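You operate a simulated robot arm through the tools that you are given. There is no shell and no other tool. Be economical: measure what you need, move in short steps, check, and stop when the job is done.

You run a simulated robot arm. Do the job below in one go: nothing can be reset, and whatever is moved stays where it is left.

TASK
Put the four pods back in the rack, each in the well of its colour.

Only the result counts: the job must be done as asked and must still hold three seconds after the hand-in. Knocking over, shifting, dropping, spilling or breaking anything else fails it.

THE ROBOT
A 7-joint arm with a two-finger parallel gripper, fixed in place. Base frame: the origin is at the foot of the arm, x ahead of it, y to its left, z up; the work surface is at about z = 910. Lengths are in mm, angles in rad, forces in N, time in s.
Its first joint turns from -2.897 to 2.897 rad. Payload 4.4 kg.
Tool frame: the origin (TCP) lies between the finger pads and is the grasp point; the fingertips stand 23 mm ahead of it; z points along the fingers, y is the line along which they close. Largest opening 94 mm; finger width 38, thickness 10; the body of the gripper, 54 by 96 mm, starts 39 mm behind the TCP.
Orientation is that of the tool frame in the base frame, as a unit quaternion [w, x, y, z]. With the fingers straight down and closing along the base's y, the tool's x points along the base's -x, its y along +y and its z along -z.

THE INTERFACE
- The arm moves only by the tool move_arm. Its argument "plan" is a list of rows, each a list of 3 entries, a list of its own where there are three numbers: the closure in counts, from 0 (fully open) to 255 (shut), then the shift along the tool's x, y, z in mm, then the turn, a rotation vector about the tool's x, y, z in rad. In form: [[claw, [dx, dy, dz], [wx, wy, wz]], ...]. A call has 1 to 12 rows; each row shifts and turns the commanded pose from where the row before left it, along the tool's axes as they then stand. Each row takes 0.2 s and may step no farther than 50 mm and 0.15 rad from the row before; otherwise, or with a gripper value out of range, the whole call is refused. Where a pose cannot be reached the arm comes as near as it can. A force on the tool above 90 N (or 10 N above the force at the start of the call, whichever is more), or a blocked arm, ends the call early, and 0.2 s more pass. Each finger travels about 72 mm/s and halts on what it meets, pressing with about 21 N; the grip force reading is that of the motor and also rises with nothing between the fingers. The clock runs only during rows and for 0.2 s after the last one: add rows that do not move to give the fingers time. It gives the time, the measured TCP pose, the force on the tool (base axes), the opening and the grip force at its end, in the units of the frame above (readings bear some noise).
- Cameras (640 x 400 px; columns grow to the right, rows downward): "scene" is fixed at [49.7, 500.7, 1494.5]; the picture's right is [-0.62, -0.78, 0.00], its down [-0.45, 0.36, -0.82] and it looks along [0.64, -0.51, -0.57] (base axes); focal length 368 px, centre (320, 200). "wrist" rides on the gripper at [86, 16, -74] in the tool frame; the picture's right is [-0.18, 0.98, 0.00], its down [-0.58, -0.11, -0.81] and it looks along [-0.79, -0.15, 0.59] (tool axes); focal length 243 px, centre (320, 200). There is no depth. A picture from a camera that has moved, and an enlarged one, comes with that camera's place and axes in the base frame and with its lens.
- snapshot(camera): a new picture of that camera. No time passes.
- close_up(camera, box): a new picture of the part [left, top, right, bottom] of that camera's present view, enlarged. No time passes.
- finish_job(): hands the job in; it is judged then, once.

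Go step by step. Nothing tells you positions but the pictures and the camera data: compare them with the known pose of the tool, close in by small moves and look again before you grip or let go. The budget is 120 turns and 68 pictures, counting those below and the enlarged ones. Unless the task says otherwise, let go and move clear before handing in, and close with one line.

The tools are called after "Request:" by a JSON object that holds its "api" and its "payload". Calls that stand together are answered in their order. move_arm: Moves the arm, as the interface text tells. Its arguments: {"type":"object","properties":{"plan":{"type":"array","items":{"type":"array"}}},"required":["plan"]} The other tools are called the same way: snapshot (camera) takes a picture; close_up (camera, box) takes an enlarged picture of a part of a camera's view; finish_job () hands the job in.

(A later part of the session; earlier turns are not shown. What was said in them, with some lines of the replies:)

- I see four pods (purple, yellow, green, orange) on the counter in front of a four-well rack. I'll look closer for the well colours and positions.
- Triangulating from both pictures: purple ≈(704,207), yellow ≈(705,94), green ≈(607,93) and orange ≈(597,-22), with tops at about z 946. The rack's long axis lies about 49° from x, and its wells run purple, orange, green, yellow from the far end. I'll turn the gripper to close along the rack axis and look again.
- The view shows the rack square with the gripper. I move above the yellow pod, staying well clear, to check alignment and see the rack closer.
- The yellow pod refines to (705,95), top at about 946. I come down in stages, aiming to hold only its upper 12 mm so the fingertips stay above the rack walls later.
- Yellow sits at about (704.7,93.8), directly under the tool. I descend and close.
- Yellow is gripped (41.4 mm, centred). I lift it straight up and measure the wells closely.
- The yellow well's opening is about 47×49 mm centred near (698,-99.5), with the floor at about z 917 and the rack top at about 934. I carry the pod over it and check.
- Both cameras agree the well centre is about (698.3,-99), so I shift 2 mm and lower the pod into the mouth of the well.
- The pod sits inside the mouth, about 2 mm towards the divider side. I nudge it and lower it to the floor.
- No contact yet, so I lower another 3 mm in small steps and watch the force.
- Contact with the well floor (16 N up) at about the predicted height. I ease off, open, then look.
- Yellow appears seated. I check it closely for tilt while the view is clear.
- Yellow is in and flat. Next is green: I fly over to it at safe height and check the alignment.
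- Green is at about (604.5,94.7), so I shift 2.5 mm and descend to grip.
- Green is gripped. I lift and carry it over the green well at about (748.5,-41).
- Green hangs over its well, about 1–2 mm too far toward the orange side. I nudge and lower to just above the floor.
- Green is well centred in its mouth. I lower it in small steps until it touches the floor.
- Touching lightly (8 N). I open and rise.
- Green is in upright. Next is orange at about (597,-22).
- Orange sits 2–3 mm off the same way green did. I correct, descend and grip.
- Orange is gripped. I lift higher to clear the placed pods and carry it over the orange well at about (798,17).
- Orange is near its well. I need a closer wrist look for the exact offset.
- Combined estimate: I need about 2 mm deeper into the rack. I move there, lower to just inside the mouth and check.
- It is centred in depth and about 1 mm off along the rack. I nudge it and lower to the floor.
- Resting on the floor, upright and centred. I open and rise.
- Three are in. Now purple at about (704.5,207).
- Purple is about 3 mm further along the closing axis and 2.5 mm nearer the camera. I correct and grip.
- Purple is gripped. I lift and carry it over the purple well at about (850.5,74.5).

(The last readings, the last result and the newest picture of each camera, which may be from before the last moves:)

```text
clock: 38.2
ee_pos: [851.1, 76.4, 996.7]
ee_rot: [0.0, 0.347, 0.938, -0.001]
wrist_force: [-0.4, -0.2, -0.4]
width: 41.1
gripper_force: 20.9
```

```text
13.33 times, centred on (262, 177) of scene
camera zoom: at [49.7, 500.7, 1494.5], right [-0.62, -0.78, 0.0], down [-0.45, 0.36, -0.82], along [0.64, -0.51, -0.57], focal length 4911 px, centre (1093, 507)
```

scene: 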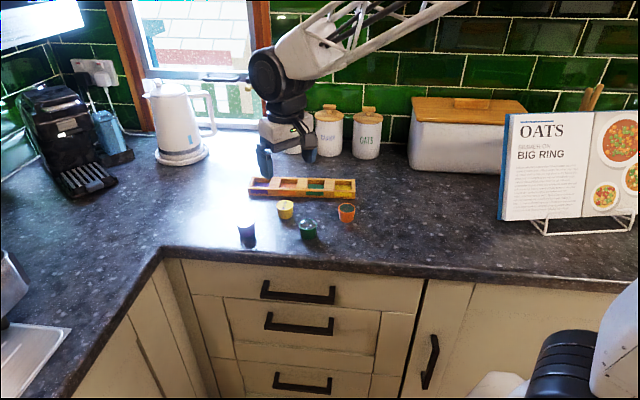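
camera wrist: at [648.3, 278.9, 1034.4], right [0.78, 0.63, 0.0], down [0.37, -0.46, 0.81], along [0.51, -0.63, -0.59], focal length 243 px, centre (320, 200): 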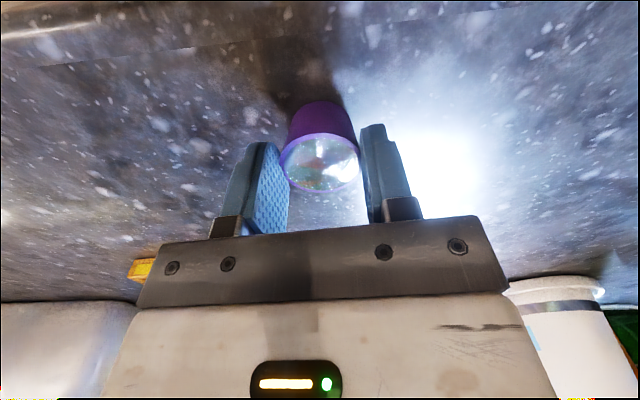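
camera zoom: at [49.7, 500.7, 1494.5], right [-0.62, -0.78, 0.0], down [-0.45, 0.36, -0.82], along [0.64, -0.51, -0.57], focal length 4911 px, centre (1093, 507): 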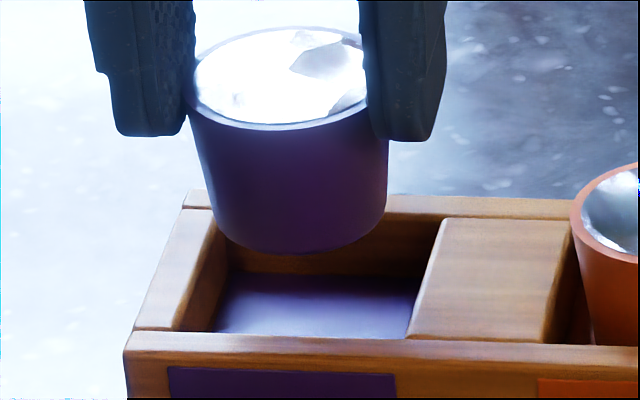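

Relative to the orange case, I need about 2 mm along the rack and 1 mm in depth. I correct and lower to the mouth to check.

Request:
{"api": "move_arm", "payload": {"plan": [[200, [-1, -2, 6], [0, 0, 0]], [200, [0, 0, 8], [0, 0, 0]], [200, [0, 0, 5], [0, 0, 0]], [200, [0, 0, 0], [0, 0, 0]]]}}

Request:
{"api": "close_up", "payload": {"camera": "wrist", "box": [240, 40, 432, 160]}}

Request:
{"api": "close_up", "payload": {"camera": "scene", "box": [238, 162, 286, 192]}}

```text
clock: 39.2
ee_pos: [850.9, 75.2, 975.6]
ee_rot: [0.0, 0.347, 0.938, 0.0]
wrist_force: [-0.1, -0.6, 1.2]
width: 41.3
gripper_force: 21.1
```

```text
3.33 times, centred on (336, 100) of wrist
camera zoom: at [795.2, 143.6, 1051.2], right [0.78, 0.63, 0.0], down [0.37, -0.46, 0.81], along [0.51, -0.63, -0.59], focal length 809 px, centre (267, 533)
```

zoom: 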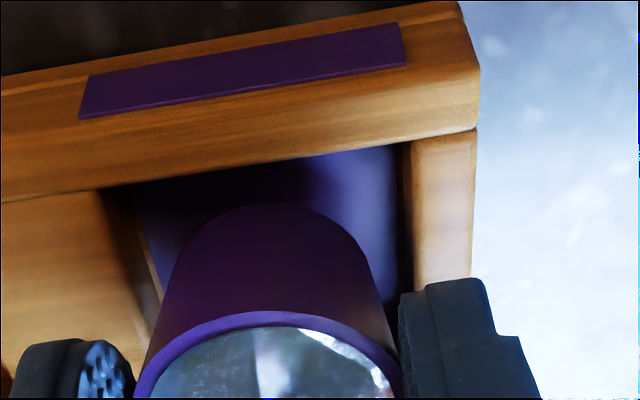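

```text
13.33 times, centred on (262, 177) of scene
camera zoom: at [49.7, 500.7, 1494.5], right [-0.62, -0.78, 0.0], down [-0.45, 0.36, -0.82], along [0.64, -0.51, -0.57], focal length 4911 px, centre (1093, 507)
```

zoom: 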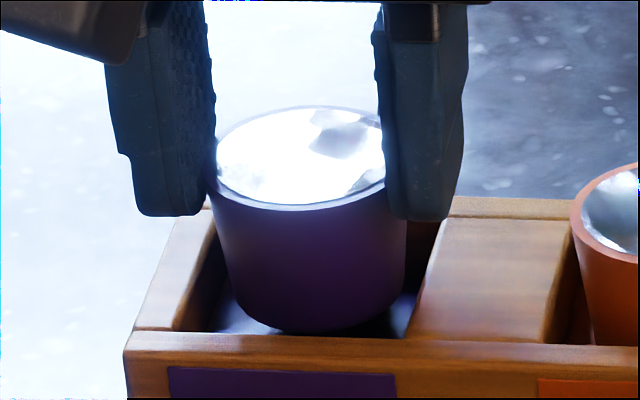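

It is centred within about 1 mm. I trim slightly and lower to the floor.

Request:
{"api": "move_arm", "payload": {"plan": [[200, [0.8, 0.8, 3], [0, 0, 0]], [200, [0, 0, 3], [0, 0, 0]], [200, [0, 0, 1.5], [0, 0, 0]], [200, [0, 0, 1], [0, 0, 0]], [200, [0, 0, 0], [0, 0, 0]]]}}

```text
clock: 40.4
ee_pos: [851.4, 75.4, 968.0]
ee_rot: [0.0, 0.347, 0.938, 0.0]
wrist_force: [0.2, 0.4, -0.6]
width: 41.2
gripper_force: 21.1
```

Request:
{"api": "move_arm", "payload": {"plan": [[200, [0, 0, 1], [0, 0, 0]], [200, [0, 0, 1], [0, 0, 0]], [200, [0, 0, 0], [0, 0, 0]]]}}

Request:
{"api": "close_up", "payload": {"camera": "scene", "box": [238, 162, 286, 192]}}

```text
clock: 41.2
ee_pos: [851.7, 76.4, 965.7]
ee_rot: [0.001, 0.347, 0.938, 0.001]
wrist_force: [-0.7, 0.1, 14.3]
width: 41.2
gripper_force: 20.9
```

```text
13.33 times, centred on (262, 177) of scene
camera zoom: at [49.7, 500.7, 1494.5], right [-0.62, -0.78, 0.0], down [-0.45, 0.36, -0.82], along [0.64, -0.51, -0.57], focal length 4911 px, centre (1093, 507)
```

zoom: 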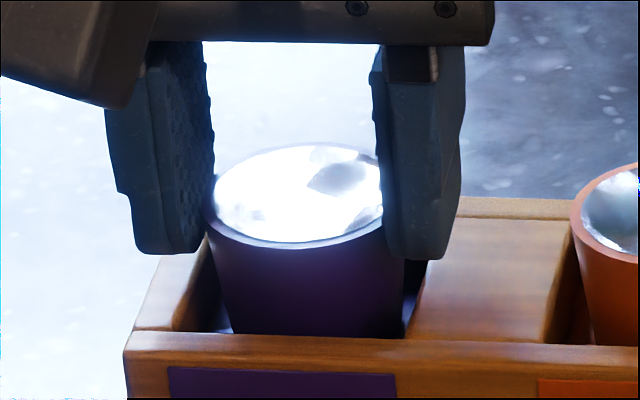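

Purple rests on the floor. I open, rise and check everything.

Request:
{"api": "move_arm", "payload": {"plan": [[120, [0, 0, -0.8], [0, 0, 0]], [100, [0, 0, 0], [0, 0, 0]], [100, [0, 0, 0], [0, 0, 0]], [100, [0, 0, -15], [0, 0, 0]], [100, [0, 0, -30], [0, 0, 0]], [100, [0, 0, -40], [0, 0, 0]], [100, [40, 0, -20], [0, 0, 0]], [100, [40, 0, -10], [0, 0, 0]], [100, [0, 0, 0], [0, 0, 0]]]}}

Request:
{"api": "close_up", "payload": {"camera": "scene", "box": [240, 150, 368, 230]}}

Request:
{"api": "snapshot", "payload": {"camera": "wrist"}}

Request:
{"api": "snapshot", "payload": {"camera": "scene"}}

```text
clock: 43.2
ee_pos: [791.2, 124.9, 1081.9]
ee_rot: [-0.001, 0.346, 0.938, 0.0]
wrist_force: [-0.2, -0.5, 0.2]
width: 57.2
gripper_force: 0.1
```

```text
5.00 times, centred on (304, 190) of scene
camera zoom: at [49.7, 500.7, 1494.5], right [-0.62, -0.78, 0.0], down [-0.45, 0.36, -0.82], along [0.64, -0.51, -0.57], focal length 1842 px, centre (400, 250)
```

zoom: 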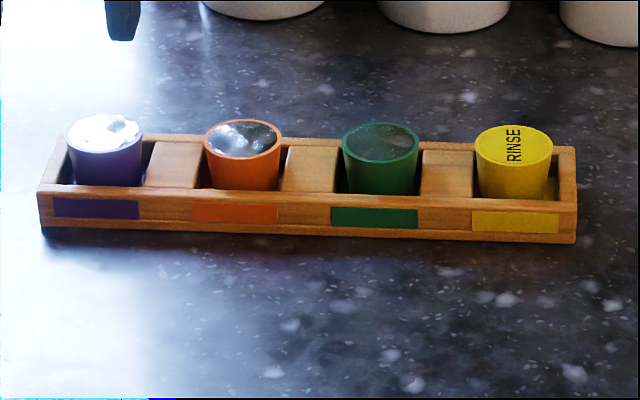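

```text
21 pictures are left
camera wrist: at [735.0, 195.9, 1158.5], right [0.78, 0.63, 0.0], down [0.37, -0.46, 0.81], along [0.51, -0.63, -0.59], focal length 243 px, centre (320, 200)
```

wrist: 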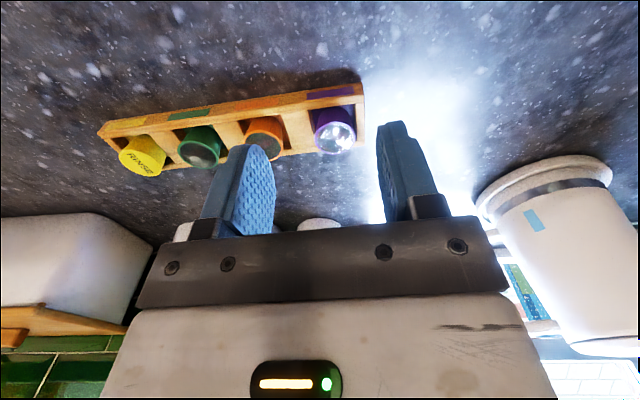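

```text
20 pictures are left
```

scene: 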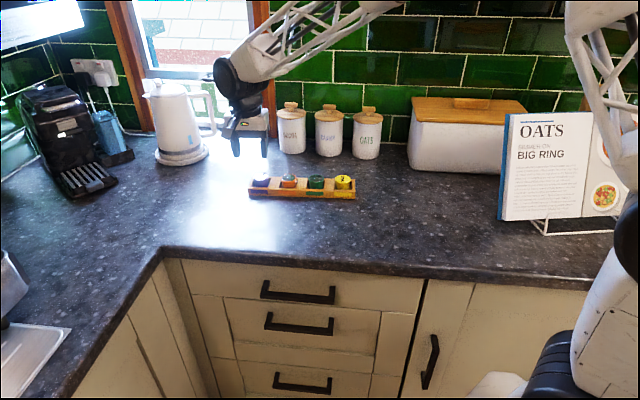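

All four pods stand upright in the wells of their colours, the rack hasn't moved, and the gripper is open and clear. I'm handing in.

Request:
{"api": "finish_job", "payload": {}}

```text
The job is handed in.
```

The four pods are back in the rack, each in the well of its own colour, and the job is handed in.
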